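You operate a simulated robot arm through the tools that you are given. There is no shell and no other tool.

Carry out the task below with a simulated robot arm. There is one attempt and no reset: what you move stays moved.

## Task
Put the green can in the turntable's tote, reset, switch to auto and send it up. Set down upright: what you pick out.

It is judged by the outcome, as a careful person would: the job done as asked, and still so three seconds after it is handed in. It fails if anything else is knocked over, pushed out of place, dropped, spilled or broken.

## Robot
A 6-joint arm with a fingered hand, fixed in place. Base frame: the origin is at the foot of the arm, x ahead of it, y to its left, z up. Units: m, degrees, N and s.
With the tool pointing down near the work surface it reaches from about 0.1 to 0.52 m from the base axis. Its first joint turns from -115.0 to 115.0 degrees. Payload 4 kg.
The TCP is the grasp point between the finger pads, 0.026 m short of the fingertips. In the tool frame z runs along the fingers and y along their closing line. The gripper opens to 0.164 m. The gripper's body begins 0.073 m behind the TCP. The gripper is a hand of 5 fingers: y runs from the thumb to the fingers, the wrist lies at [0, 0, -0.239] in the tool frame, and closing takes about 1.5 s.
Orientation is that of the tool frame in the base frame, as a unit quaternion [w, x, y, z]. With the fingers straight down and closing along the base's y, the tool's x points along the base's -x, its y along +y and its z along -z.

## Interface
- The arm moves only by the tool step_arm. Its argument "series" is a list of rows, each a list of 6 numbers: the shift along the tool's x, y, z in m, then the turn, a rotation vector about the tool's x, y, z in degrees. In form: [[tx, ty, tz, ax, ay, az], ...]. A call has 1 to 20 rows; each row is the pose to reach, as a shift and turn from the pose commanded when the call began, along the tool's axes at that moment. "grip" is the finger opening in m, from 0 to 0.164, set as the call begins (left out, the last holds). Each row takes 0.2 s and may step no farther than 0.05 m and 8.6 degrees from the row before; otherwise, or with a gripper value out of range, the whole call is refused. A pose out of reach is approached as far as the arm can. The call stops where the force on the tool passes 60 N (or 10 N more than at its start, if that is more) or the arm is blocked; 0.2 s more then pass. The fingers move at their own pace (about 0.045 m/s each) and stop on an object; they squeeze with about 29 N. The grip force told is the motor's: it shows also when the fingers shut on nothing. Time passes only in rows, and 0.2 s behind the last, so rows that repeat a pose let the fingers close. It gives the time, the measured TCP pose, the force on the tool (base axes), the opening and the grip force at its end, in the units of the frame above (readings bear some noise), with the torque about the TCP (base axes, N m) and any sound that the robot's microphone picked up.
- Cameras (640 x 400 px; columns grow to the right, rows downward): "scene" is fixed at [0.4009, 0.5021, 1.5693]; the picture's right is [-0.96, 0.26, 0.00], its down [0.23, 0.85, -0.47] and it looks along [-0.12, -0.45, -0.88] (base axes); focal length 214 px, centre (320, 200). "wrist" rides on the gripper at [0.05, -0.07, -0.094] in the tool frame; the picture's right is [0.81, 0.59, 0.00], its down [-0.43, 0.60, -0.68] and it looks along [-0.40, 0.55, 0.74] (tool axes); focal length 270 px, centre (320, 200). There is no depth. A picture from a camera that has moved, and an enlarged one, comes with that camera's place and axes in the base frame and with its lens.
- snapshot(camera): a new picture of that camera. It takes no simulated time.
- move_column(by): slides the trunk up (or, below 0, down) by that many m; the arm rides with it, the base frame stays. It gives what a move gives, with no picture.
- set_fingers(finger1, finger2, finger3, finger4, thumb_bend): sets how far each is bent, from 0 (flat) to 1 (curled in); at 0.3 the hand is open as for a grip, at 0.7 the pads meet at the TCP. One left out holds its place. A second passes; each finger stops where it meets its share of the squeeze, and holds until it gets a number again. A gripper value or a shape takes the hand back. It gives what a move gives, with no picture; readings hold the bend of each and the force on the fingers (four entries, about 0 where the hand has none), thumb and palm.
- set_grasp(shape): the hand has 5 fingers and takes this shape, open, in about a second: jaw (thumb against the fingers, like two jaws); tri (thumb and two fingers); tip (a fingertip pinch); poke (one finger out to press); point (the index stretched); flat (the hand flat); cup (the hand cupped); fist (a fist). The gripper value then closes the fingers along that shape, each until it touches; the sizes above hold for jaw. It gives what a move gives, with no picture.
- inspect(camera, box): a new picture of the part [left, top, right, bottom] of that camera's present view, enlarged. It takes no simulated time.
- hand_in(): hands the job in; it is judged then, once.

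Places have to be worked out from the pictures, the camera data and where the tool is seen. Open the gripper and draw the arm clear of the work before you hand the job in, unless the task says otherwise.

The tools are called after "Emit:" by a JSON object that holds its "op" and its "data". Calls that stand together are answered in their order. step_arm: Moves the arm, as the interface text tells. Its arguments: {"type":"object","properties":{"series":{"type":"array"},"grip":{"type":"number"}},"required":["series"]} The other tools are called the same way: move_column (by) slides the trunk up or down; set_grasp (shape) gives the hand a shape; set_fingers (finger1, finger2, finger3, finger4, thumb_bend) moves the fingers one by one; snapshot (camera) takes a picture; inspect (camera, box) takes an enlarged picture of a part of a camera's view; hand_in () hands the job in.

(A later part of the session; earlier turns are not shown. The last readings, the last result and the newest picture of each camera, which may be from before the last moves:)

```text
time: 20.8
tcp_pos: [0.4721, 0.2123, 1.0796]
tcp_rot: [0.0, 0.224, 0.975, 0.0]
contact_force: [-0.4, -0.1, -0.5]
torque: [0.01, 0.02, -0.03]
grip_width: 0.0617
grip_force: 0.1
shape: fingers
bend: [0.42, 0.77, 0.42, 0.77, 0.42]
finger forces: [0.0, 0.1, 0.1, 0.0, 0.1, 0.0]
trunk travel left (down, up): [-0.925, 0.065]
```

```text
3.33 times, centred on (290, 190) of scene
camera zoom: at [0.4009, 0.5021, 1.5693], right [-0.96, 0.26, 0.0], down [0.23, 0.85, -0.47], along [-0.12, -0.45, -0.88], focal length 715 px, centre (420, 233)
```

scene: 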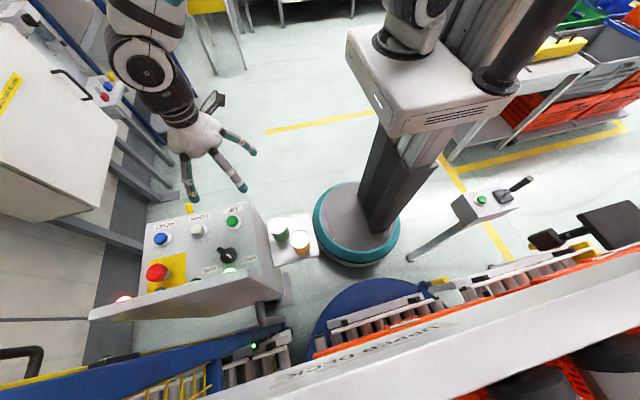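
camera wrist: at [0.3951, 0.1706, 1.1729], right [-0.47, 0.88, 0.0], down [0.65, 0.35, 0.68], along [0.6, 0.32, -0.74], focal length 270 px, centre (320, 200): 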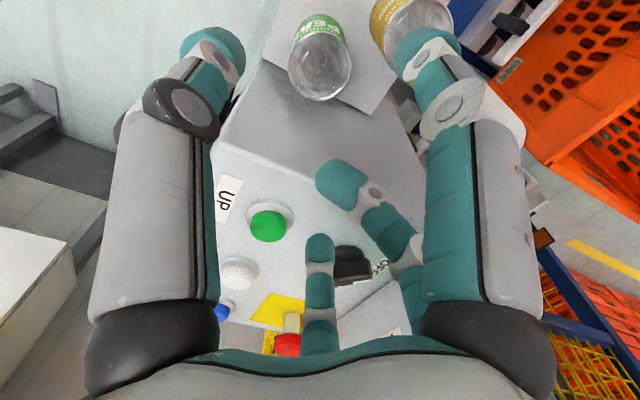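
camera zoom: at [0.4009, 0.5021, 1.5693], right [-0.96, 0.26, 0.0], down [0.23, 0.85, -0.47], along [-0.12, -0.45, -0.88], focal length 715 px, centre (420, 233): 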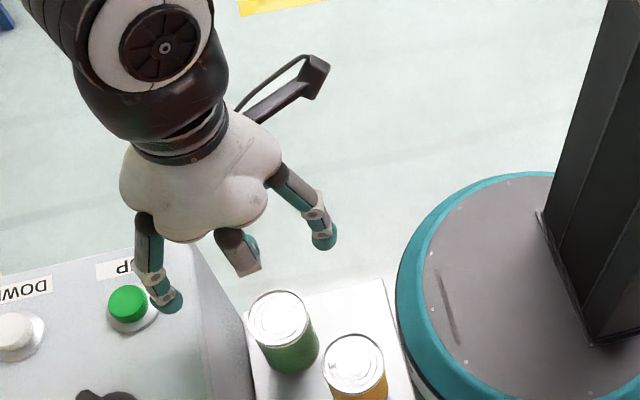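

Fingers 2 and 4 seem to block each other at the centre (both stuck at 0.77). I'll open finger 2 again, curl finger 4 fully by itself, and then curl finger 2.

Emit:
{"op": "set_fingers", "data": {"finger2": 0.35, "finger4": 0.6}}

Emit:
{"op": "set_fingers", "data": {"finger4": 1.0}}

Emit:
{"op": "set_fingers", "data": {"finger4": 1.0}}

Emit:
{"op": "snapshot", "data": {"camera": "wrist"}}

Emit:
{"op": "inspect", "data": {"camera": "scene", "box": [220, 130, 360, 250]}}

```text
time: 21.8
tcp_pos: [0.4713, 0.2117, 1.0787]
tcp_rot: [0.0, 0.225, 0.974, 0.001]
contact_force: [-0.3, 0.0, 0.2]
torque: [-0.03, 0.02, -0.01]
grip_width: 0.0615
grip_force: 0.1
shape: fingers
bend: [0.42, 0.35, 0.42, 0.6, 0.42]
finger forces: [0.0, 0.0, 0.0, 0.0, 0.0, 0.0]
trunk travel left (down, up): [-0.925, 0.065]
```

```text
time: 22.8
tcp_pos: [0.4707, 0.2115, 1.0796]
tcp_rot: [0.0, 0.225, 0.974, 0.0]
contact_force: [0.2, 0.4, -0.6]
torque: [-0.01, -0.03, 0.0]
grip_width: 0.0619
grip_force: 0.0
shape: fingers
bend: [0.42, 0.35, 0.42, 1.0, 0.42]
finger forces: [0.1, 0.0, 0.0, 0.0, 0.0, 0.0]
trunk travel left (down, up): [-0.925, 0.065]
```

```text
time: 23.8
tcp_pos: [0.4714, 0.2107, 1.0792]
tcp_rot: [0.0, 0.225, 0.974, 0.0]
contact_force: [-0.5, -0.2, 0.0]
torque: [0.02, 0.03, -0.01]
grip_width: 0.0616
grip_force: 0.1
shape: fingers
bend: [0.42, 0.35, 0.42, 1.0, 0.42]
finger forces: [0.0, 0.0, 0.0, 0.0, 0.0, 0.0]
trunk travel left (down, up): [-0.925, 0.065]
```

```text
taken
camera wrist: at [0.3951, 0.1706, 1.1729], right [-0.47, 0.88, 0.0], down [0.65, 0.35, 0.68], along [0.6, 0.32, -0.74], focal length 270 px, centre (320, 200)
```

wrist: 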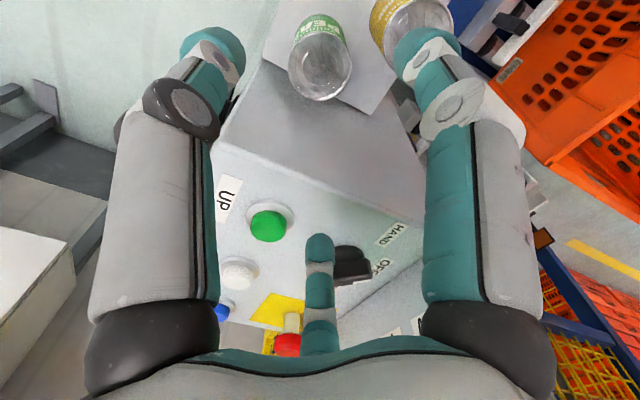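

```text
3.33 times, centred on (290, 190) of scene
camera zoom: at [0.4009, 0.5021, 1.5693], right [-0.96, 0.26, 0.0], down [0.23, 0.85, -0.47], along [-0.12, -0.45, -0.88], focal length 715 px, centre (420, 233)
```

zoom: 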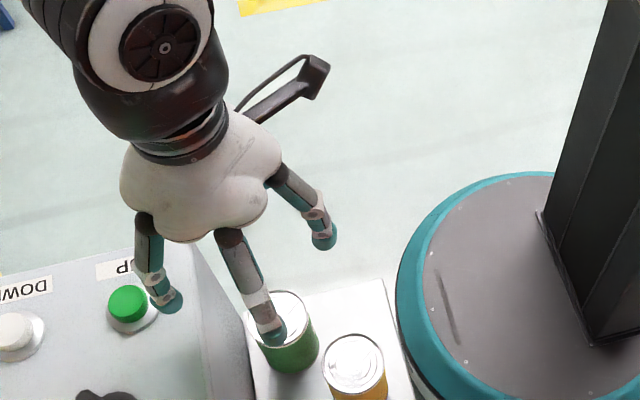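

Finger 4 curled fully and is tucked out of the camera's view. Now I'll curl finger 2.

Emit:
{"op": "set_fingers", "data": {"finger2": 0.7}}

Emit:
{"op": "set_fingers", "data": {"finger2": 1.0}}

Emit:
{"op": "snapshot", "data": {"camera": "wrist"}}

Emit:
{"op": "inspect", "data": {"camera": "scene", "box": [220, 130, 360, 250]}}

```text
time: 24.8
tcp_pos: [0.4711, 0.2105, 1.0796]
tcp_rot: [0.0, 0.225, 0.974, 0.0]
contact_force: [-0.4, -0.6, -0.6]
torque: [0.01, -0.02, -0.04]
grip_width: 0.0616
grip_force: 0.0
shape: fingers
bend: [0.42, 0.7, 0.42, 1.0, 0.42]
finger forces: [0.0, 0.0, 0.1, 0.0, 0.0, 0.1]
trunk travel left (down, up): [-0.925, 0.065]
```

```text
time: 25.8
tcp_pos: [0.4713, 0.2123, 1.0794]
tcp_rot: [0.0, 0.226, 0.974, 0.0]
contact_force: [-0.2, -0.1, 0.3]
torque: [0.02, -0.02, -0.01]
grip_width: 0.0617
grip_force: 0.1
shape: fingers
bend: [0.42, 0.92, 0.42, 1.0, 0.42]
finger forces: [0.0, 0.0, 0.0, 0.0, 0.1, 0.1]
trunk travel left (down, up): [-0.925, 0.065]
```

```text
taken
camera wrist: at [0.3951, 0.1706, 1.1729], right [-0.47, 0.88, 0.0], down [0.65, 0.35, 0.68], along [0.6, 0.32, -0.74], focal length 270 px, centre (320, 200)
```

wrist: 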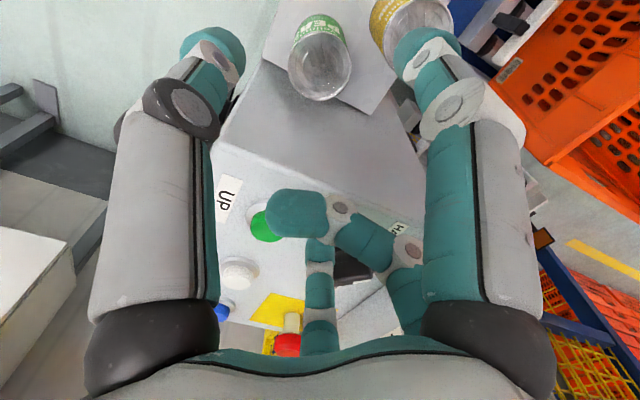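

```text
3.33 times, centred on (290, 190) of scene
camera zoom: at [0.4009, 0.5021, 1.5693], right [-0.96, 0.26, 0.0], down [0.23, 0.85, -0.47], along [-0.12, -0.45, -0.88], focal length 715 px, centre (420, 233)
```

zoom: 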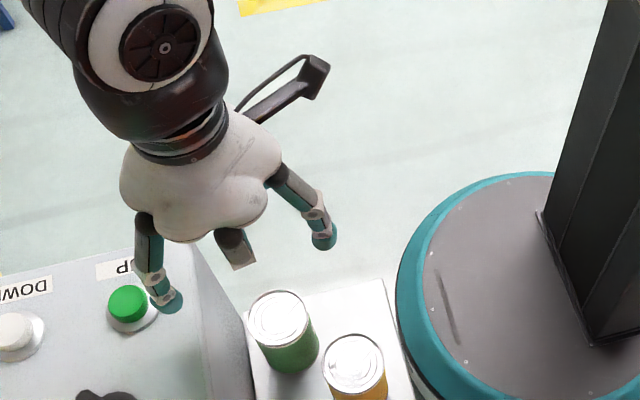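

Finger 2 is at 0.92 and still moving or blocked. I'll give it one more second.

Emit:
{"op": "set_fingers", "data": {"finger2": 1.0}}

Emit:
{"op": "inspect", "data": {"camera": "wrist", "box": [180, 0, 480, 360]}}

```text
time: 26.8
tcp_pos: [0.4696, 0.2113, 1.079]
tcp_rot: [0.0, 0.225, 0.974, 0.0]
contact_force: [-0.1, 0.8, 0.9]
torque: [-0.04, -0.01, 0.0]
grip_width: 0.0618
grip_force: 0.0
shape: fingers
bend: [0.42, 0.92, 0.42, 1.0, 0.42]
finger forces: [0.0, 0.0, 0.0, 0.0, 0.0, 0.1]
trunk travel left (down, up): [-0.925, 0.065]
```

```text
1.11 times, centred on (330, 180) of wrist
camera zoom: at [0.3951, 0.1706, 1.1729], right [-0.47, 0.88, 0.0], down [0.65, 0.35, 0.68], along [0.6, 0.32, -0.74], focal length 300 px, centre (309, 222)
```

zoom: 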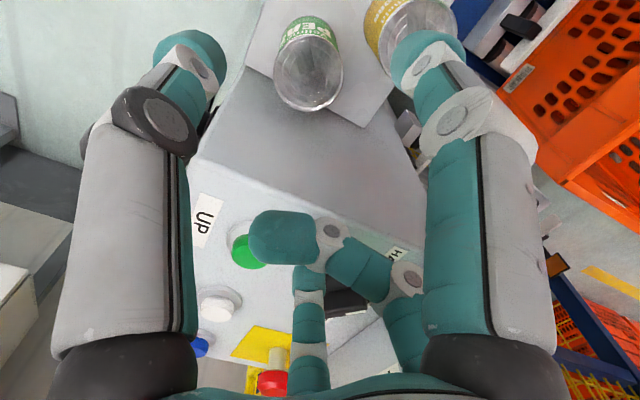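

Finger 2 tucked at 0.92 would sit where the can's top must go, so I'll stretch it out flat instead; it will pass well above the yellow can. Then I'll yaw the hand so the tripod digits land at about 66°, 210° and −77°.

Emit:
{"op": "set_fingers", "data": {"finger2": 0.1}}

Emit:
{"op": "set_fingers", "data": {"finger2": 0.1}}

Emit:
{"op": "step_arm", "data": {"series": [[0, 0, 0, 0, 0, -7.7], [0, 0, 0, 0, 0, -15.4], [0, 0, 0, 0, 0, -23.1], [0, 0, 0, 0, 0, -30.8], [0, 0, 0, 0, 0, -38.5], [0, 0, 0, 0, 0, -38.5]]}}

Emit:
{"op": "snapshot", "data": {"camera": "wrist"}}

Emit:
{"op": "inspect", "data": {"camera": "scene", "box": [220, 130, 360, 250]}}

```text
time: 27.8
tcp_pos: [0.4708, 0.2108, 1.0795]
tcp_rot: [0.0, 0.225, 0.974, 0.0]
contact_force: [0.8, 0.1, -0.3]
torque: [0.01, 0.01, -0.02]
grip_width: 0.0617
grip_force: 0.0
shape: fingers
bend: [0.42, 0.1, 0.42, 1.0, 0.42]
finger forces: [0.1, 0.0, 0.0, 0.0, 0.0, 0.1]
trunk travel left (down, up): [-0.925, 0.065]
```

```text
time: 28.8
tcp_pos: [0.472, 0.211, 1.0792]
tcp_rot: [0.0, 0.225, 0.974, 0.0]
contact_force: [0.1, -0.1, 0.6]
torque: [0.02, 0.03, 0.0]
grip_width: 0.0614
grip_force: 0.1
shape: fingers
bend: [0.42, 0.1, 0.42, 1.0, 0.42]
finger forces: [0.1, 0.0, 0.0, 0.0, 0.1, 0.1]
trunk travel left (down, up): [-0.925, 0.065]
```

```text
time: 30.2
tcp_pos: [0.4695, 0.2123, 1.0812]
tcp_rot: [0.0, -0.11, 0.994, 0.0]
contact_force: [0.1, -0.3, 0.8]
torque: [-0.02, 0.04, -0.01]
grip_width: 0.0617
grip_force: 0.1
shape: fingers
bend: [0.42, 0.1, 0.42, 1.0, 0.42]
finger forces: [0.1, 0.0, 0.0, 0.1, 0.0, 0.0]
trunk travel left (down, up): [-0.925, 0.065]
```

```text
taken
camera wrist: at [0.4363, 0.133, 1.174], right [-0.92, 0.4, 0.0], down [0.29, 0.68, 0.68], along [0.27, 0.62, -0.74], focal length 270 px, centre (320, 200)
```

wrist: 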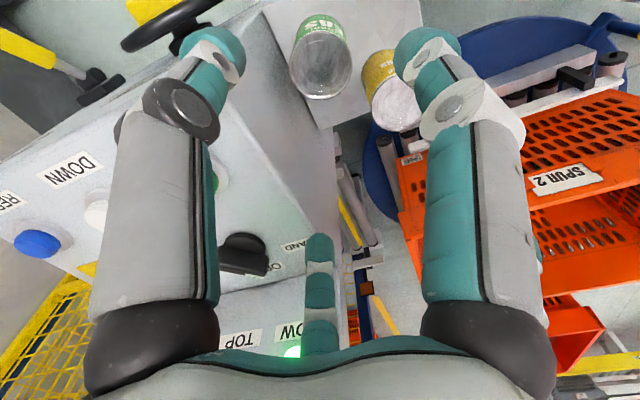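

```text
3.33 times, centred on (290, 190) of scene
camera zoom: at [0.4009, 0.5021, 1.5693], right [-0.96, 0.26, 0.0], down [0.23, 0.85, -0.47], along [-0.12, -0.45, -0.88], focal length 715 px, centre (420, 233)
```

zoom: 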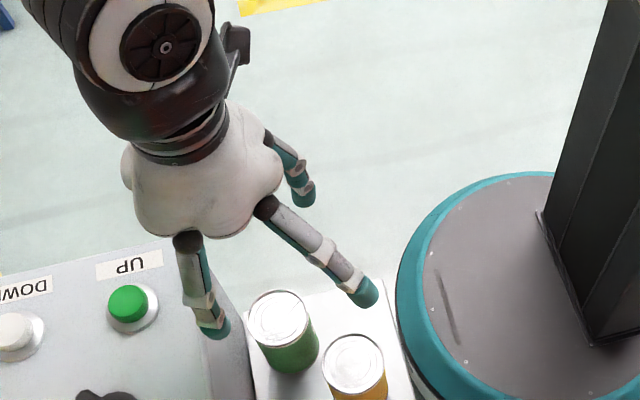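

Finger 2 at 0.1 still hangs down near TCP height, which would hit the yellow can. Since the "point" shape folded fingers 2–4 fully together, I'll go through it and then reopen only thumb, finger 1 and finger 3.

Emit:
{"op": "set_grasp", "data": {"shape": "poke"}}

Emit:
{"op": "set_grasp", "data": {"shape": "point"}}

Emit:
{"op": "set_fingers", "data": {"finger1": 0.42, "finger2": 1.0, "finger3": 0.6, "finger4": 1.0, "thumb_bend": 0.42}}

Emit:
{"op": "set_fingers", "data": {"finger3": 0.42}}

Emit:
{"op": "snapshot", "data": {"camera": "wrist"}}

Emit:
{"op": "inspect", "data": {"camera": "scene", "box": [220, 130, 360, 250]}}

```text
time: 31.1
tcp_pos: [0.4693, 0.2129, 1.079]
tcp_rot: [-0.001, -0.109, 0.994, 0.001]
contact_force: [-0.8, -0.4, -0.1]
torque: [-0.02, -0.05, -0.02]
grip_width: 0.0
grip_force: 0.0
shape: poke
bend: [1.0, 1.0, 1.0, 1.0, 0.83]
finger forces: [0.0, 0.0, 0.0, 0.0, 0.0, 0.0]
trunk travel left (down, up): [-0.925, 0.065]
```

```text
time: 32.0
tcp_pos: [0.4696, 0.212, 1.0796]
tcp_rot: [0.001, -0.11, 0.994, 0.0]
contact_force: [1.1, 0.0, 1.1]
torque: [0.01, 0.01, 0.0]
grip_width: 0.1582
grip_force: 0.1
shape: point
bend: [0.7, 1.0, 1.0, 1.0, 0.72]
finger forces: [0.1, 0.1, 0.0, 0.0, 0.1, 0.0]
trunk travel left (down, up): [-0.925, 0.065]
```

```text
time: 33.0
tcp_pos: [0.4712, 0.212, 1.0808]
tcp_rot: [-0.001, -0.11, 0.994, 0.0]
contact_force: [0.3, 0.1, 0.6]
torque: [0.0, -0.01, 0.01]
grip_width: 0.0616
grip_force: 0.1
shape: fingers
bend: [0.42, 1.0, 1.0, 1.0, 0.42]
finger forces: [0.0, 0.0, 0.0, 0.0, 0.1, 0.1]
trunk travel left (down, up): [-0.925, 0.065]
```

```text
time: 34.0
tcp_pos: [0.471, 0.2125, 1.0794]
tcp_rot: [0.0, -0.109, 0.994, 0.0]
contact_force: [0.6, -0.6, 0.2]
torque: [0.02, -0.03, 0.02]
grip_width: 0.0616
grip_force: 0.0
shape: fingers
bend: [0.42, 1.0, 0.42, 1.0, 0.42]
finger forces: [0.1, 0.0, 0.0, 0.1, 0.1, 0.0]
trunk travel left (down, up): [-0.925, 0.065]
```

```text
taken
camera wrist: at [0.4362, 0.133, 1.1739], right [-0.92, 0.4, 0.0], down [0.29, 0.67, 0.68], along [0.27, 0.62, -0.74], focal length 270 px, centre (320, 200)
```

wrist: 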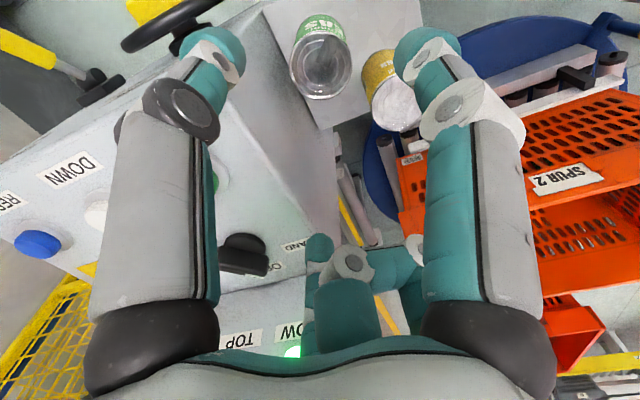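

```text
3.33 times, centred on (290, 190) of scene
camera zoom: at [0.4009, 0.5021, 1.5693], right [-0.96, 0.26, 0.0], down [0.23, 0.85, -0.47], along [-0.12, -0.45, -0.88], focal length 715 px, centre (420, 233)
```

zoom: 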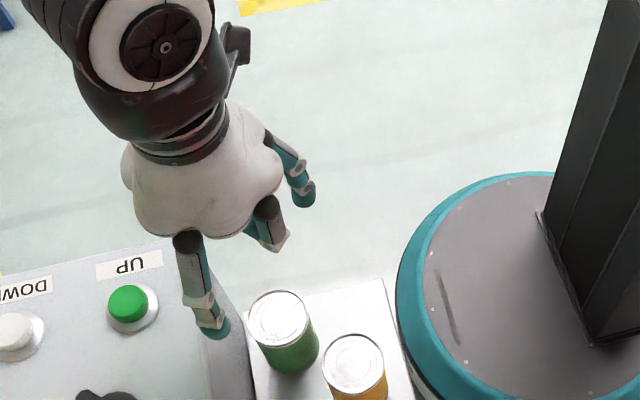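

That worked: thumb, finger 1 and finger 3 are open and fingers 2 and 4 are folded tight (lowest point about 18 mm above the TCP). I'll tilt the palm 8° away from the console wall and come down to just above the can.

Emit:
{"op": "step_arm", "data": {"series": [[0.0025, 0, 0.0, 1.73, -7.81, 0], [0.0025, 0, 0.04, 1.73, -7.81, 0], [0.0025, 0, 0.08, 1.73, -7.81, 0], [0.0025, 0, 0.12, 1.73, -7.81, 0], [0.0025, 0, 0.12, 1.73, -7.81, 0]]}}

Emit:
{"op": "snapshot", "data": {"camera": "wrist"}}

Emit:
{"op": "inspect", "data": {"camera": "scene", "box": [220, 150, 360, 270]}}

```text
time: 35.2
tcp_pos: [0.4674, 0.2132, 0.9604]
tcp_rot: [0.071, -0.109, 0.992, -0.007]
contact_force: [0.5, -0.6, 0.1]
torque: [0.01, -0.01, -0.03]
grip_width: 0.0617
grip_force: 0.1
shape: fingers
bend: [0.42, 1.0, 0.42, 1.0, 0.42]
finger forces: [0.0, 0.0, 0.0, 0.1, 0.0, 0.0]
trunk travel left (down, up): [-0.925, 0.065]
```

```text
taken
camera wrist: at [0.4196, 0.1332, 1.0478], right [-0.91, 0.4, -0.13], down [0.2, 0.67, 0.71], along [0.37, 0.62, -0.69], focal length 270 px, centre (320, 200)
```

wrist: 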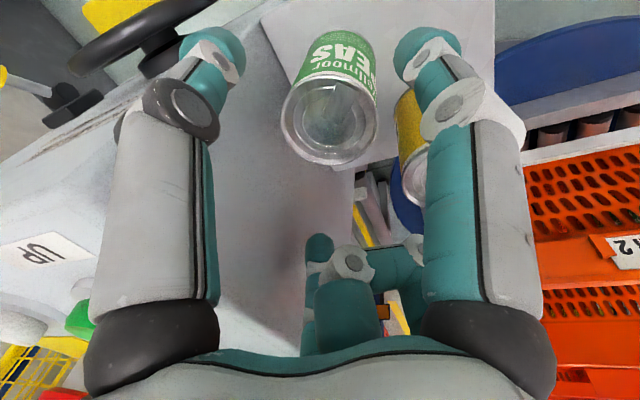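

```text
3.33 times, centred on (290, 210) of scene
camera zoom: at [0.4009, 0.5021, 1.5693], right [-0.96, 0.26, 0.0], down [0.23, 0.85, -0.47], along [-0.12, -0.45, -0.88], focal length 715 px, centre (420, 167)
```

zoom: 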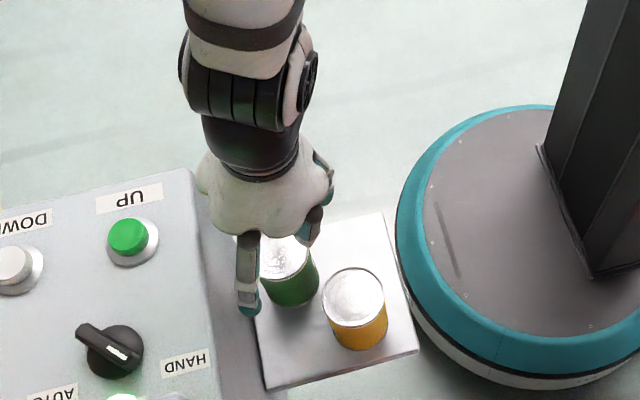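

I'm 7 cm above the can. I'll enlarge the wrist view to refine the can's position relative to the tripod.

Emit:
{"op": "inspect", "data": {"camera": "wrist", "box": [220, 20, 460, 180]}}

Emit:
{"op": "inspect", "data": {"camera": "scene", "box": [250, 190, 330, 260]}}

```text
2.50 times, centred on (340, 100) of wrist
camera zoom: at [0.4196, 0.1332, 1.0478], right [-0.91, 0.4, -0.13], down [0.2, 0.67, 0.71], along [0.37, 0.62, -0.69], focal length 676 px, centre (270, 450)
```

zoom: 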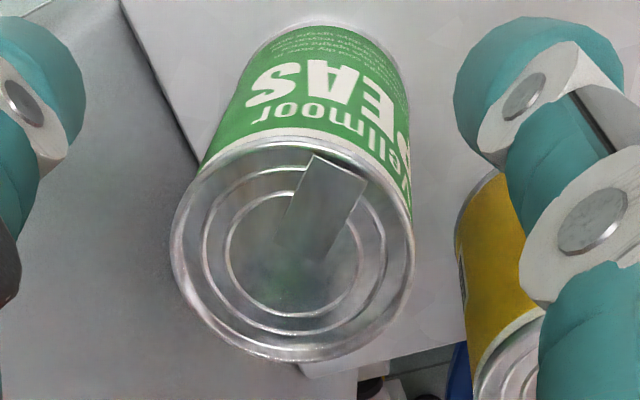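

```text
5.71 times, centred on (290, 225) of scene
camera zoom: at [0.4009, 0.5021, 1.5693], right [-0.96, 0.26, 0.0], down [0.23, 0.85, -0.47], along [-0.12, -0.45, -0.88], focal length 1226 px, centre (491, 57)
```

zoom: 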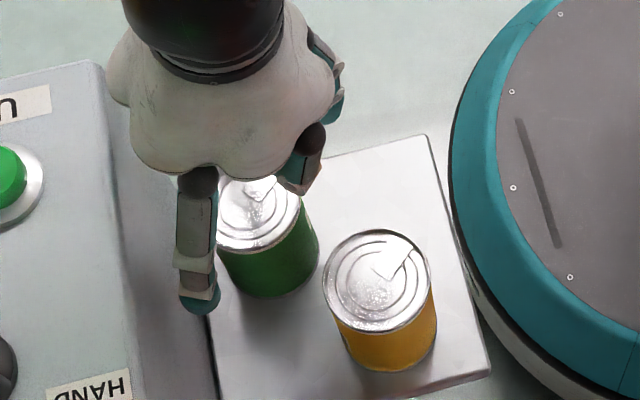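

Refined can centre: (0.470, 0.2095). I'll descend to TCP z≈0.882 in small steps, shifting slightly in −y, and check for contact.

Emit:
{"op": "step_arm", "data": {"series": [[0.003, -0.0003, 0.02, 0, 0, 0], [0.006, -0.0006, 0.04, 0, 0, 0], [0.0085, -0.0009, 0.058, 0, 0, 0], [0.01, -0.001, 0.068, 0, 0, 0], [0.0116, -0.0011, 0.0774, 0, 0, 0], [0.0116, -0.0011, 0.0774, 0, 0, 0]]}}

Emit:
{"op": "snapshot", "data": {"camera": "wrist"}}

Emit:
{"op": "inspect", "data": {"camera": "scene", "box": [230, 180, 330, 270]}}

```text
time: 36.6
tcp_pos: [0.4652, 0.2076, 0.8821]
tcp_rot: [0.069, -0.11, 0.992, -0.008]
contact_force: [0.1, 0.2, 0.5]
torque: [0.01, -0.01, -0.03]
grip_width: 0.0618
grip_force: 0.0
shape: fingers
bend: [0.42, 1.0, 0.42, 1.0, 0.42]
finger forces: [0.1, 0.0, 0.1, 0.0, 0.0, 0.0]
trunk travel left (down, up): [-0.925, 0.065]
```

```text
taken
camera wrist: at [0.4195, 0.1288, 0.9702], right [-0.91, 0.4, -0.13], down [0.2, 0.67, 0.71], along [0.37, 0.62, -0.69], focal length 270 px, centre (320, 200)
```

wrist: 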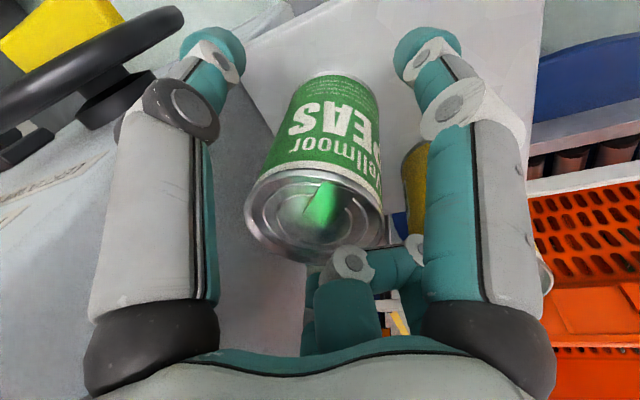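

```text
4.44 times, centred on (280, 225) of scene
camera zoom: at [0.4009, 0.5021, 1.5693], right [-0.96, 0.26, 0.0], down [0.23, 0.85, -0.47], along [-0.12, -0.45, -0.88], focal length 953 px, centre (498, 89)
```

zoom: 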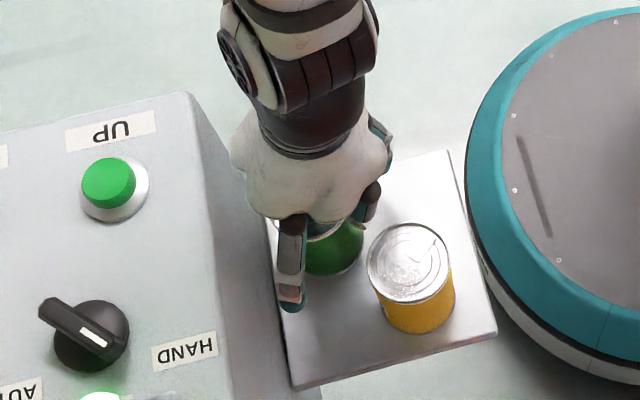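

The hand is in place with no contact: the can centre is about 3 mm from the TCP, with its top 7 mm above it. Closing thumb, finger 1 and finger 3 on the can.

Emit:
{"op": "set_fingers", "data": {"finger1": 0.75, "finger3": 0.75, "thumb_bend": 0.75}}

Emit:
{"op": "snapshot", "data": {"camera": "wrist"}}

Emit:
{"op": "inspect", "data": {"camera": "scene", "box": [230, 180, 330, 270]}}

```text
time: 37.6
tcp_pos: [0.4664, 0.2076, 0.8835]
tcp_rot: [0.069, -0.108, 0.992, -0.008]
contact_force: [-0.6, -2.5, 5.1]
torque: [0.12, 0.01, -0.01]
grip_width: 0.0152
grip_force: 18.0
shape: fingers
bend: [0.6, 1.0, 0.52, 1.0, 0.65]
finger forces: [4.7, 2.5, 13.7, 0.0, 14.7, 0.1]
trunk travel left (down, up): [-0.925, 0.065]
```

```text
taken
camera wrist: at [0.4193, 0.1285, 0.9706], right [-0.91, 0.4, -0.13], down [0.2, 0.67, 0.71], along [0.37, 0.62, -0.69], focal length 270 px, centre (320, 200)
```

wrist: 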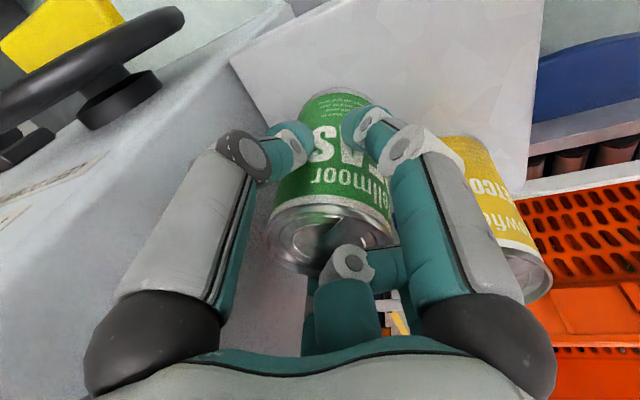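

```text
4.44 times, centred on (280, 225) of scene
camera zoom: at [0.4009, 0.5021, 1.5693], right [-0.96, 0.26, 0.0], down [0.23, 0.85, -0.47], along [-0.12, -0.45, -0.88], focal length 953 px, centre (498, 89)
```

zoom: 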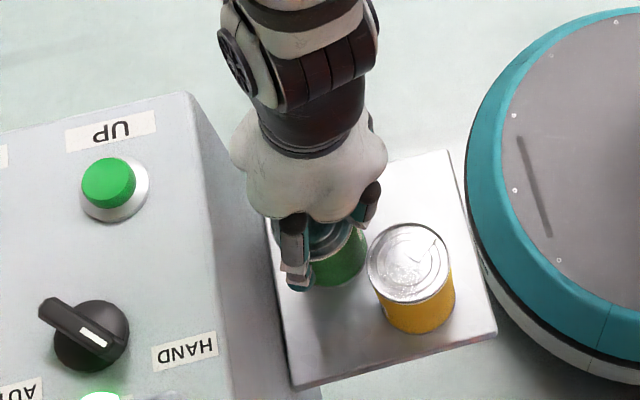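

The thumb and finger 1 together overpowered finger 3: the can slid about 18 mm in +y and is off-centre. It's still standing and 15 mm clear of the yellow can. I'll reopen and recentre the hand on it.

Emit:
{"op": "set_fingers", "data": {"finger1": 0.42, "finger3": 0.42, "thumb_bend": 0.42}}

Emit:
{"op": "snapshot", "data": {"camera": "wrist"}}

Emit:
{"op": "inspect", "data": {"camera": "scene", "box": [230, 180, 330, 270]}}

```text
time: 38.6
tcp_pos: [0.4658, 0.2083, 0.882]
tcp_rot: [0.068, -0.109, 0.992, -0.007]
contact_force: [-0.2, -0.4, 0.4]
torque: [0.0, 0.01, 0.0]
grip_width: 0.0616
grip_force: 0.1
shape: fingers
bend: [0.42, 1.0, 0.42, 1.0, 0.42]
finger forces: [0.1, 0.0, 0.0, 0.1, 0.0, 0.0]
trunk travel left (down, up): [-0.925, 0.065]
```

```text
taken
camera wrist: at [0.4196, 0.1289, 0.9703], right [-0.91, 0.4, -0.13], down [0.2, 0.67, 0.71], along [0.37, 0.62, -0.69], focal length 270 px, centre (320, 200)
```

wrist: 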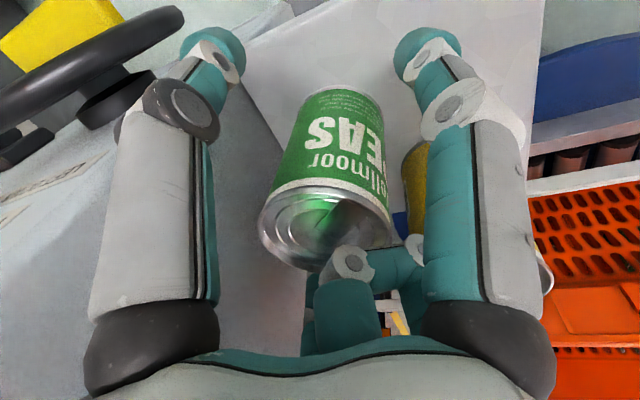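

```text
4.44 times, centred on (280, 225) of scene
camera zoom: at [0.4009, 0.5021, 1.5693], right [-0.96, 0.26, 0.0], down [0.23, 0.85, -0.47], along [-0.12, -0.45, -0.88], focal length 953 px, centre (498, 89)
```

zoom: 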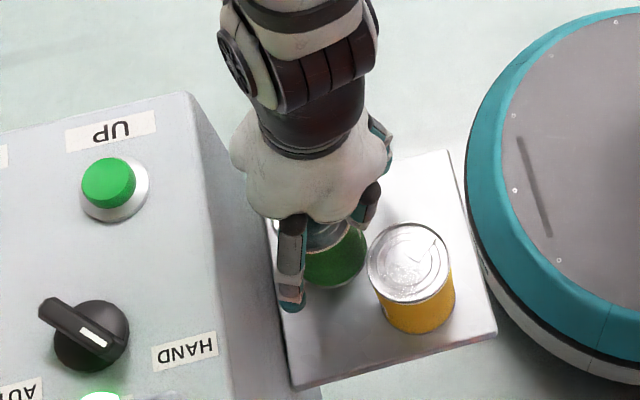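

Now the can stands at about (0.469, 0.222). I'll shift the hand +13 mm in y to centre on it, then close all three digits evenly in small increments so none overpowers the others.

Emit:
{"op": "step_arm", "data": {"series": [[-0.0014, 0.0064, 0, 0, 0, 0], [-0.0028, 0.0127, 0, 0, 0, 0], [-0.0028, 0.0127, 0, 0, 0, 0]]}}

Emit:
{"op": "set_fingers", "data": {"finger1": 0.5, "finger3": 0.5, "thumb_bend": 0.5}}

Emit:
{"op": "snapshot", "data": {"camera": "wrist"}}

```text
time: 39.4
tcp_pos: [0.4673, 0.2215, 0.8821]
tcp_rot: [0.069, -0.109, 0.992, -0.007]
contact_force: [-0.4, 0.4, -0.3]
torque: [-0.01, 0.01, -0.01]
grip_width: 0.062
grip_force: 0.0
shape: fingers
bend: [0.42, 1.0, 0.42, 1.0, 0.42]
finger forces: [0.0, 0.0, 0.0, 0.1, 0.0, 0.1]
trunk travel left (down, up): [-0.925, 0.065]
```

```text
time: 40.4
tcp_pos: [0.4669, 0.221, 0.8819]
tcp_rot: [0.07, -0.109, 0.992, -0.007]
contact_force: [0.0, -0.3, 0.1]
torque: [-0.01, 0.01, -0.02]
grip_width: 0.0429
grip_force: 0.2
shape: fingers
bend: [0.5, 1.0, 0.5, 1.0, 0.5]
finger forces: [0.0, 0.0, 0.0, 0.0, 0.1, 0.1]
trunk travel left (down, up): [-0.925, 0.065]
```

```text
taken
camera wrist: at [0.4202, 0.1412, 0.9703], right [-0.91, 0.4, -0.13], down [0.2, 0.67, 0.71], along [0.37, 0.62, -0.69], focal length 270 px, centre (320, 200)
```

wrist: 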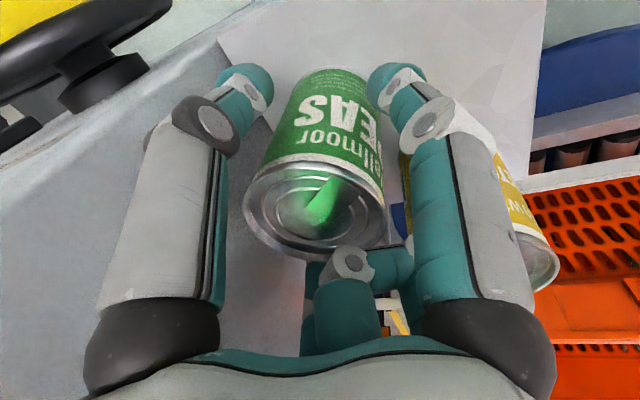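

At 0.50 there's still no contact and the can is well centred. I'll continue closing in small equal steps.

Emit:
{"op": "set_fingers", "data": {"finger1": 0.54, "finger3": 0.54, "thumb_bend": 0.54}}

Emit:
{"op": "set_fingers", "data": {"finger1": 0.57, "finger3": 0.57, "thumb_bend": 0.57}}

Emit:
{"op": "snapshot", "data": {"camera": "wrist"}}

```text
time: 41.4
tcp_pos: [0.4667, 0.2202, 0.882]
tcp_rot: [0.07, -0.108, 0.992, -0.008]
contact_force: [0.0, 0.6, -0.4]
torque: [-0.01, -0.02, 0.0]
grip_width: 0.0329
grip_force: 0.2
shape: fingers
bend: [0.54, 1.0, 0.54, 1.0, 0.54]
finger forces: [0.2, 0.0, 0.0, 0.1, 0.1, 0.0]
trunk travel left (down, up): [-0.925, 0.065]
```

```text
time: 42.4
tcp_pos: [0.4674, 0.2198, 0.8819]
tcp_rot: [0.069, -0.108, 0.992, -0.008]
contact_force: [-0.6, 0.3, -0.1]
torque: [-0.04, -0.03, 0.01]
grip_width: 0.0299
grip_force: 0.8
shape: fingers
bend: [0.55, 1.0, 0.56, 1.0, 0.56]
finger forces: [0.9, 0.0, 0.2, 0.1, 0.4, 0.0]
trunk travel left (down, up): [-0.925, 0.065]
```

```text
taken
camera wrist: at [0.4201, 0.1411, 0.9703], right [-0.91, 0.4, -0.13], down [0.2, 0.67, 0.71], along [0.37, 0.62, -0.69], focal length 270 px, centre (320, 200)
```

wrist: 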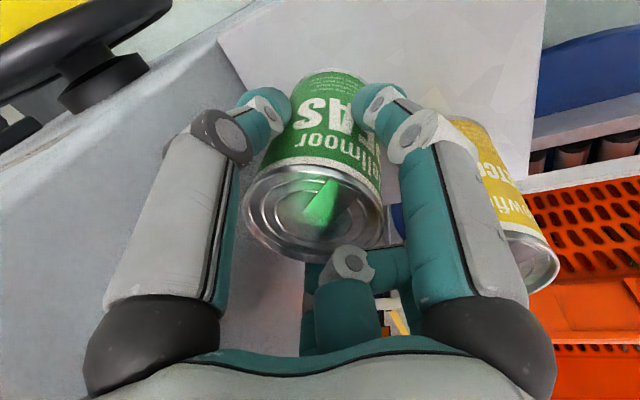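

All three digits touched at about 0.555, so the can is centred. I'll increase the squeeze in equal steps.

Emit:
{"op": "set_fingers", "data": {"finger1": 0.62, "finger3": 0.63, "thumb_bend": 0.62}}

Emit:
{"op": "snapshot", "data": {"camera": "wrist"}}

```text
time: 43.4
tcp_pos: [0.4671, 0.2197, 0.8816]
tcp_rot: [0.068, -0.109, 0.992, -0.008]
contact_force: [-0.6, -1.0, 1.5]
torque: [0.01, 0.01, 0.0]
grip_width: 0.0271
grip_force: 9.1
shape: fingers
bend: [0.57, 1.0, 0.57, 1.0, 0.58]
finger forces: [5.4, 0.0, 6.8, 0.0, 5.9, 0.0]
trunk travel left (down, up): [-0.925, 0.065]
```

```text
taken
camera wrist: at [0.4202, 0.1411, 0.9703], right [-0.91, 0.4, -0.13], down [0.2, 0.67, 0.71], along [0.37, 0.62, -0.69], focal length 270 px, centre (320, 200)
```

wrist: 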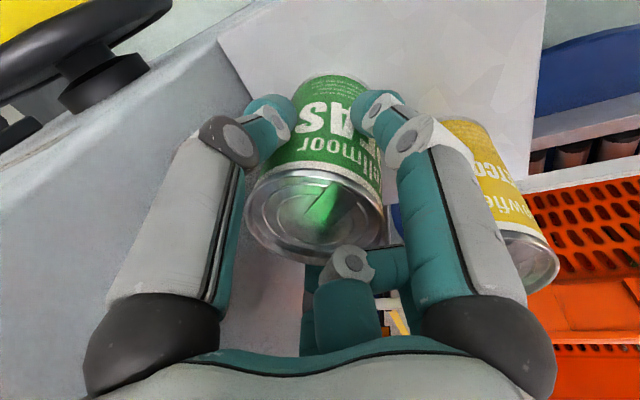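

Balanced at about 6 N per digit, and the can hasn't shifted. One more equal step for a firm grip.

Emit:
{"op": "set_fingers", "data": {"finger1": 0.68, "finger3": 0.69, "thumb_bend": 0.68}}

Emit:
{"op": "snapshot", "data": {"camera": "wrist"}}

```text
time: 44.4
tcp_pos: [0.4671, 0.2202, 0.8823]
tcp_rot: [0.069, -0.108, 0.992, -0.007]
contact_force: [-0.9, -2.1, 3.1]
torque: [0.04, -0.02, 0.0]
grip_width: 0.0256
grip_force: 14.0
shape: fingers
bend: [0.58, 1.0, 0.55, 1.0, 0.62]
finger forces: [7.9, 0.1, 10.0, 0.0, 11.4, 0.1]
trunk travel left (down, up): [-0.925, 0.065]
```

```text
taken
camera wrist: at [0.4201, 0.1409, 0.9704], right [-0.91, 0.4, -0.13], down [0.2, 0.67, 0.71], along [0.37, 0.62, -0.69], focal length 270 px, centre (320, 200)
```

wrist: 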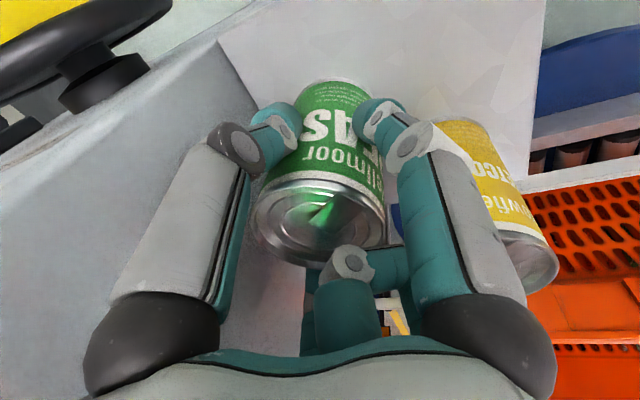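

The thumb is beginning to push the can's top over slightly. I'll ease the thumb and strengthen finger 3 to re-balance.

Emit:
{"op": "set_fingers", "data": {"finger1": 0.66, "finger3": 0.72, "thumb_bend": 0.62}}

Emit:
{"op": "snapshot", "data": {"camera": "wrist"}}

```text
time: 45.4
tcp_pos: [0.4671, 0.2198, 0.8817]
tcp_rot: [0.069, -0.109, 0.992, -0.007]
contact_force: [0.1, 0.5, -0.3]
torque: [0.1, 0.01, -0.01]
grip_width: 0.0258
grip_force: 11.1
shape: fingers
bend: [0.58, 1.0, 0.56, 1.0, 0.59]
finger forces: [7.5, 0.1, 8.3, 0.0, 5.1, 0.0]
trunk travel left (down, up): [-0.925, 0.065]
```

```text
taken
camera wrist: at [0.4202, 0.1412, 0.9702], right [-0.91, 0.4, -0.13], down [0.2, 0.67, 0.71], along [0.37, 0.62, -0.69], focal length 270 px, centre (320, 200)
```

wrist: 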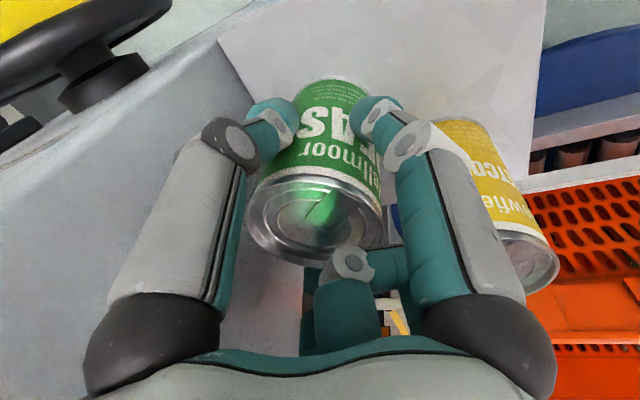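

The can is upright again, with 7.5, 8.3 and 5.1 N on the digits. I'll try a small 2 cm lift and check whether it holds.

Emit:
{"op": "step_arm", "data": {"series": [[-0.0007, -0.00015, -0.005, 0, 0, 0], [-0.0014, -0.0003, -0.01, 0, 0, 0], [-0.0021, -0.00045, -0.015, 0, 0, 0], [-0.0028, -0.0006, -0.02, 0, 0, 0], [-0.0028, -0.0006, -0.02, 0, 0, 0]]}}

Emit:
{"op": "snapshot", "data": {"camera": "wrist"}}

Emit:
{"op": "inspect", "data": {"camera": "scene", "box": [230, 180, 330, 270]}}

```text
time: 46.6
tcp_pos: [0.4668, 0.2205, 0.901]
tcp_rot: [0.069, -0.109, 0.992, -0.008]
contact_force: [0.5, -0.7, -3.1]
torque: [-0.01, 0.03, 0.04]
grip_width: 0.0257
grip_force: 10.3
shape: fingers
bend: [0.58, 1.0, 0.56, 1.0, 0.59]
finger forces: [7.3, 0.0, 8.2, 0.1, 5.3, 0.0]
trunk travel left (down, up): [-0.925, 0.065]
```

```text
taken
camera wrist: at [0.4204, 0.1414, 0.9901], right [-0.91, 0.4, -0.13], down [0.2, 0.67, 0.71], along [0.37, 0.62, -0.69], focal length 270 px, centre (320, 200)
```

wrist: 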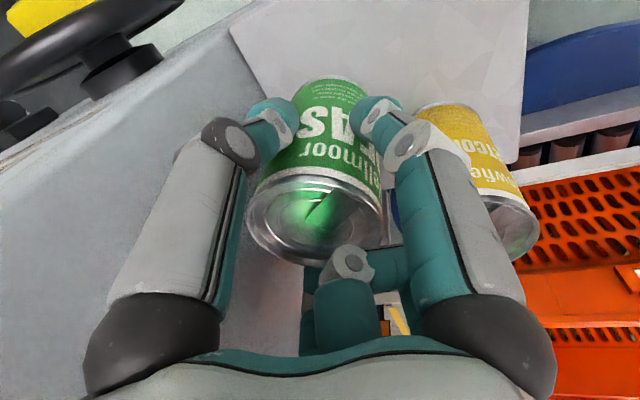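

```text
4.44 times, centred on (280, 225) of scene
camera zoom: at [0.4009, 0.5021, 1.5693], right [-0.96, 0.26, 0.0], down [0.23, 0.85, -0.47], along [-0.12, -0.45, -0.88], focal length 953 px, centre (498, 89)
```

zoom: 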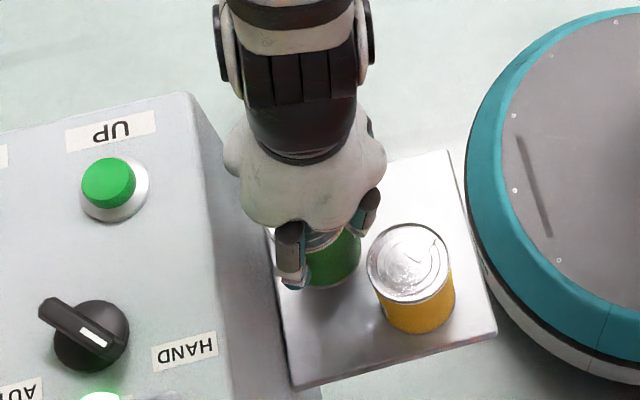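

The can came up with the hand (about 3 N of weight) and the yellow can hasn't moved. I'll lift straight up clear of the console.

Emit:
{"op": "step_arm", "data": {"series": [[-0.0035, -0.0007, -0.0248, 0, 0, 0], [-0.007, -0.0015, -0.0496, 0, 0, 0], [-0.0105, -0.0022, -0.0744, 0, 0, 0], [-0.0139, -0.0029, -0.0992, 0, 0, 0], [-0.0174, -0.0037, -0.124, 0, 0, 0], [-0.0209, -0.0044, -0.1488, 0, 0, 0], [-0.0244, -0.0051, -0.1736, 0, 0, 0]]}}

Emit:
{"op": "snapshot", "data": {"camera": "wrist"}}

Emit:
{"op": "snapshot", "data": {"camera": "scene"}}

```text
time: 48.2
tcp_pos: [0.4681, 0.2206, 1.0779]
tcp_rot: [0.069, -0.108, 0.992, -0.009]
contact_force: [1.0, -0.9, -3.9]
torque: [0.0, 0.0, 0.01]
grip_width: 0.0256
grip_force: 10.2
shape: fingers
bend: [0.58, 1.0, 0.56, 1.0, 0.59]
finger forces: [7.4, 0.1, 8.3, 0.1, 5.4, 0.0]
trunk travel left (down, up): [-0.925, 0.065]
```

```text
taken
camera wrist: at [0.4205, 0.1418, 1.1662], right [-0.91, 0.4, -0.13], down [0.2, 0.68, 0.71], along [0.37, 0.62, -0.69], focal length 270 px, centre (320, 200)
```

wrist: 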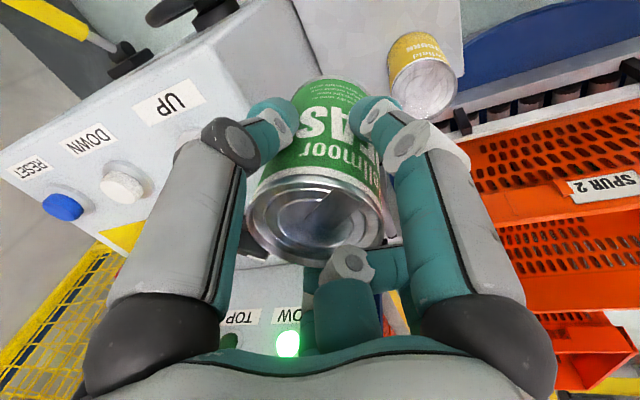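

```text
taken
```

scene: 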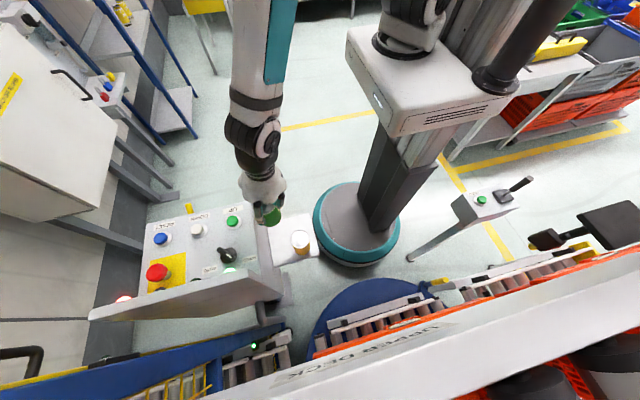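

The can is held securely and the yellow can is undisturbed. I'll move to a staging point at about (0.25, 0.36, 1.32) while yawing +25° about the vertical so the can stays upright.

Emit:
{"op": "step_arm", "data": {"series": [[0.0147, 0.0177, -0.0271, -0.35, -0.07, -2.48], [0.0294, 0.0353, -0.0542, -0.7, -0.15, -4.96], [0.0441, 0.053, -0.0813, -1.04, -0.22, -7.44], [0.0588, 0.0706, -0.1084, -1.39, -0.29, -9.92], [0.0735, 0.0883, -0.1355, -1.74, -0.37, -12.4], [0.0882, 0.1059, -0.1625, -2.09, -0.44, -14.88], [0.1029, 0.1236, -0.1896, -2.44, -0.51, -17.36], [0.1176, 0.1412, -0.2167, -2.78, -0.58, -19.84], [0.1323, 0.1589, -0.2438, -3.13, -0.66, -22.32], [0.147, 0.1765, -0.2709, -3.48, -0.73, -24.8]]}}

Emit:
{"op": "snapshot", "data": {"camera": "wrist"}}

Emit:
{"op": "snapshot", "data": {"camera": "scene"}}

```text
time: 50.4
tcp_pos: [0.2501, 0.3628, 1.3204]
tcp_rot: [0.068, -0.322, 0.944, 0.008]
contact_force: [0.4, -0.3, -2.5]
torque: [-0.03, 0.01, -0.01]
grip_width: 0.0248
grip_force: 10.2
shape: fingers
bend: [0.59, 1.0, 0.56, 1.0, 0.59]
finger forces: [7.2, 0.0, 8.2, 0.0, 5.2, 0.0]
trunk travel left (down, up): [-0.925, 0.065]
```

```text
taken
camera wrist: at [0.2415, 0.2723, 1.4078], right [-0.99, -0.02, -0.13], down [-0.11, 0.69, 0.71], along [0.07, 0.72, -0.69], focal length 270 px, centre (320, 200)
```

wrist: 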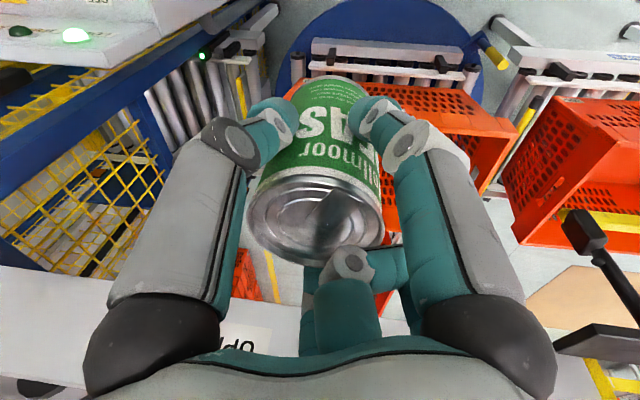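

```text
taken
```

scene: 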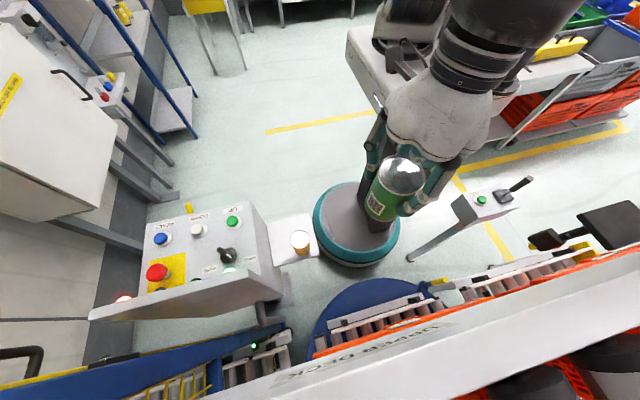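

The can is held upright at the staging point. I'll lower the trunk in two steps so the arm can later reach in under the upper deck.

Emit:
{"op": "move_column", "data": {"by": -0.2}}

Emit:
{"op": "snapshot", "data": {"camera": "scene"}}

Emit:
{"op": "snapshot", "data": {"camera": "wrist"}}

```text
time: 52.6
tcp_pos: [0.2515, 0.3644, 1.1197]
tcp_rot: [0.069, -0.321, 0.944, 0.008]
contact_force: [0.2, -0.5, -3.4]
torque: [-0.07, -0.03, -0.03]
grip_width: 0.0252
grip_force: 9.3
shape: fingers
bend: [0.59, 1.0, 0.56, 1.0, 0.59]
finger forces: [7.3, 0.0, 8.2, 0.0, 5.2, 0.1]
trunk travel left (down, up): [-0.725, 0.265]
```

```text
taken
```

scene: 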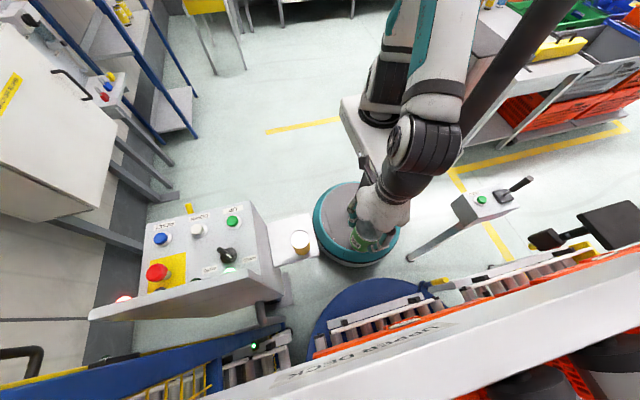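

```text
taken
camera wrist: at [0.2426, 0.2721, 1.2076], right [-0.99, -0.02, -0.13], down [-0.11, 0.69, 0.71], along [0.07, 0.72, -0.69], focal length 270 px, centre (320, 200)
```

wrist: 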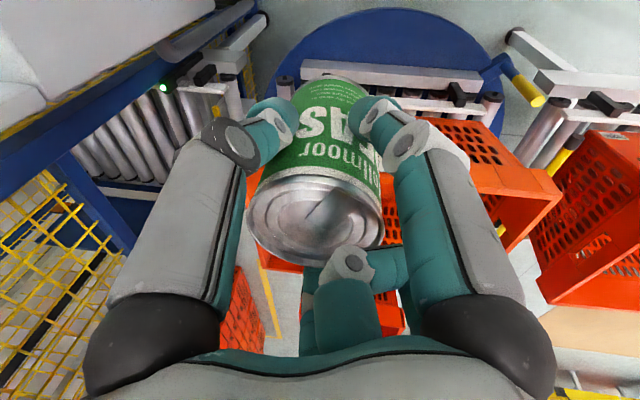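

All good so far. Lowering the trunk a further 0.19 m brings the TCP to z≈0.93, with the can's bottom at about 0.84, just above rim height.

Emit:
{"op": "move_column", "data": {"by": -0.18}}

Emit:
{"op": "snapshot", "data": {"camera": "scene"}}

Emit:
{"op": "snapshot", "data": {"camera": "wrist"}}

```text
time: 54.6
tcp_pos: [0.2511, 0.3645, 0.9393]
tcp_rot: [0.069, -0.321, 0.945, 0.008]
contact_force: [-0.2, -0.4, -3.8]
torque: [0.0, 0.0, 0.0]
grip_width: 0.0255
grip_force: 10.4
shape: fingers
bend: [0.59, 1.0, 0.56, 1.0, 0.59]
finger forces: [7.2, 0.0, 8.3, 0.0, 5.3, 0.0]
trunk travel left (down, up): [-0.545, 0.445]
```

```text
taken
```

scene: 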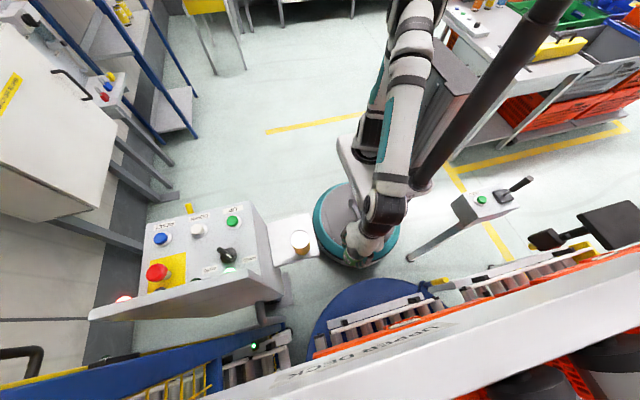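

```text
taken
camera wrist: at [0.2425, 0.2721, 1.0276], right [-0.99, -0.02, -0.13], down [-0.11, 0.69, 0.71], along [0.07, 0.72, -0.69], focal length 270 px, centre (320, 200)
```

wrist: 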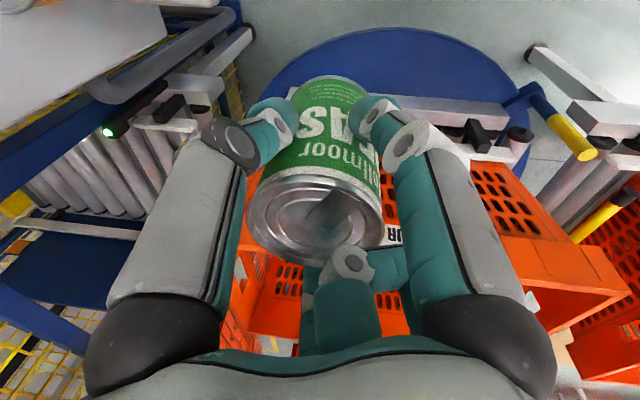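

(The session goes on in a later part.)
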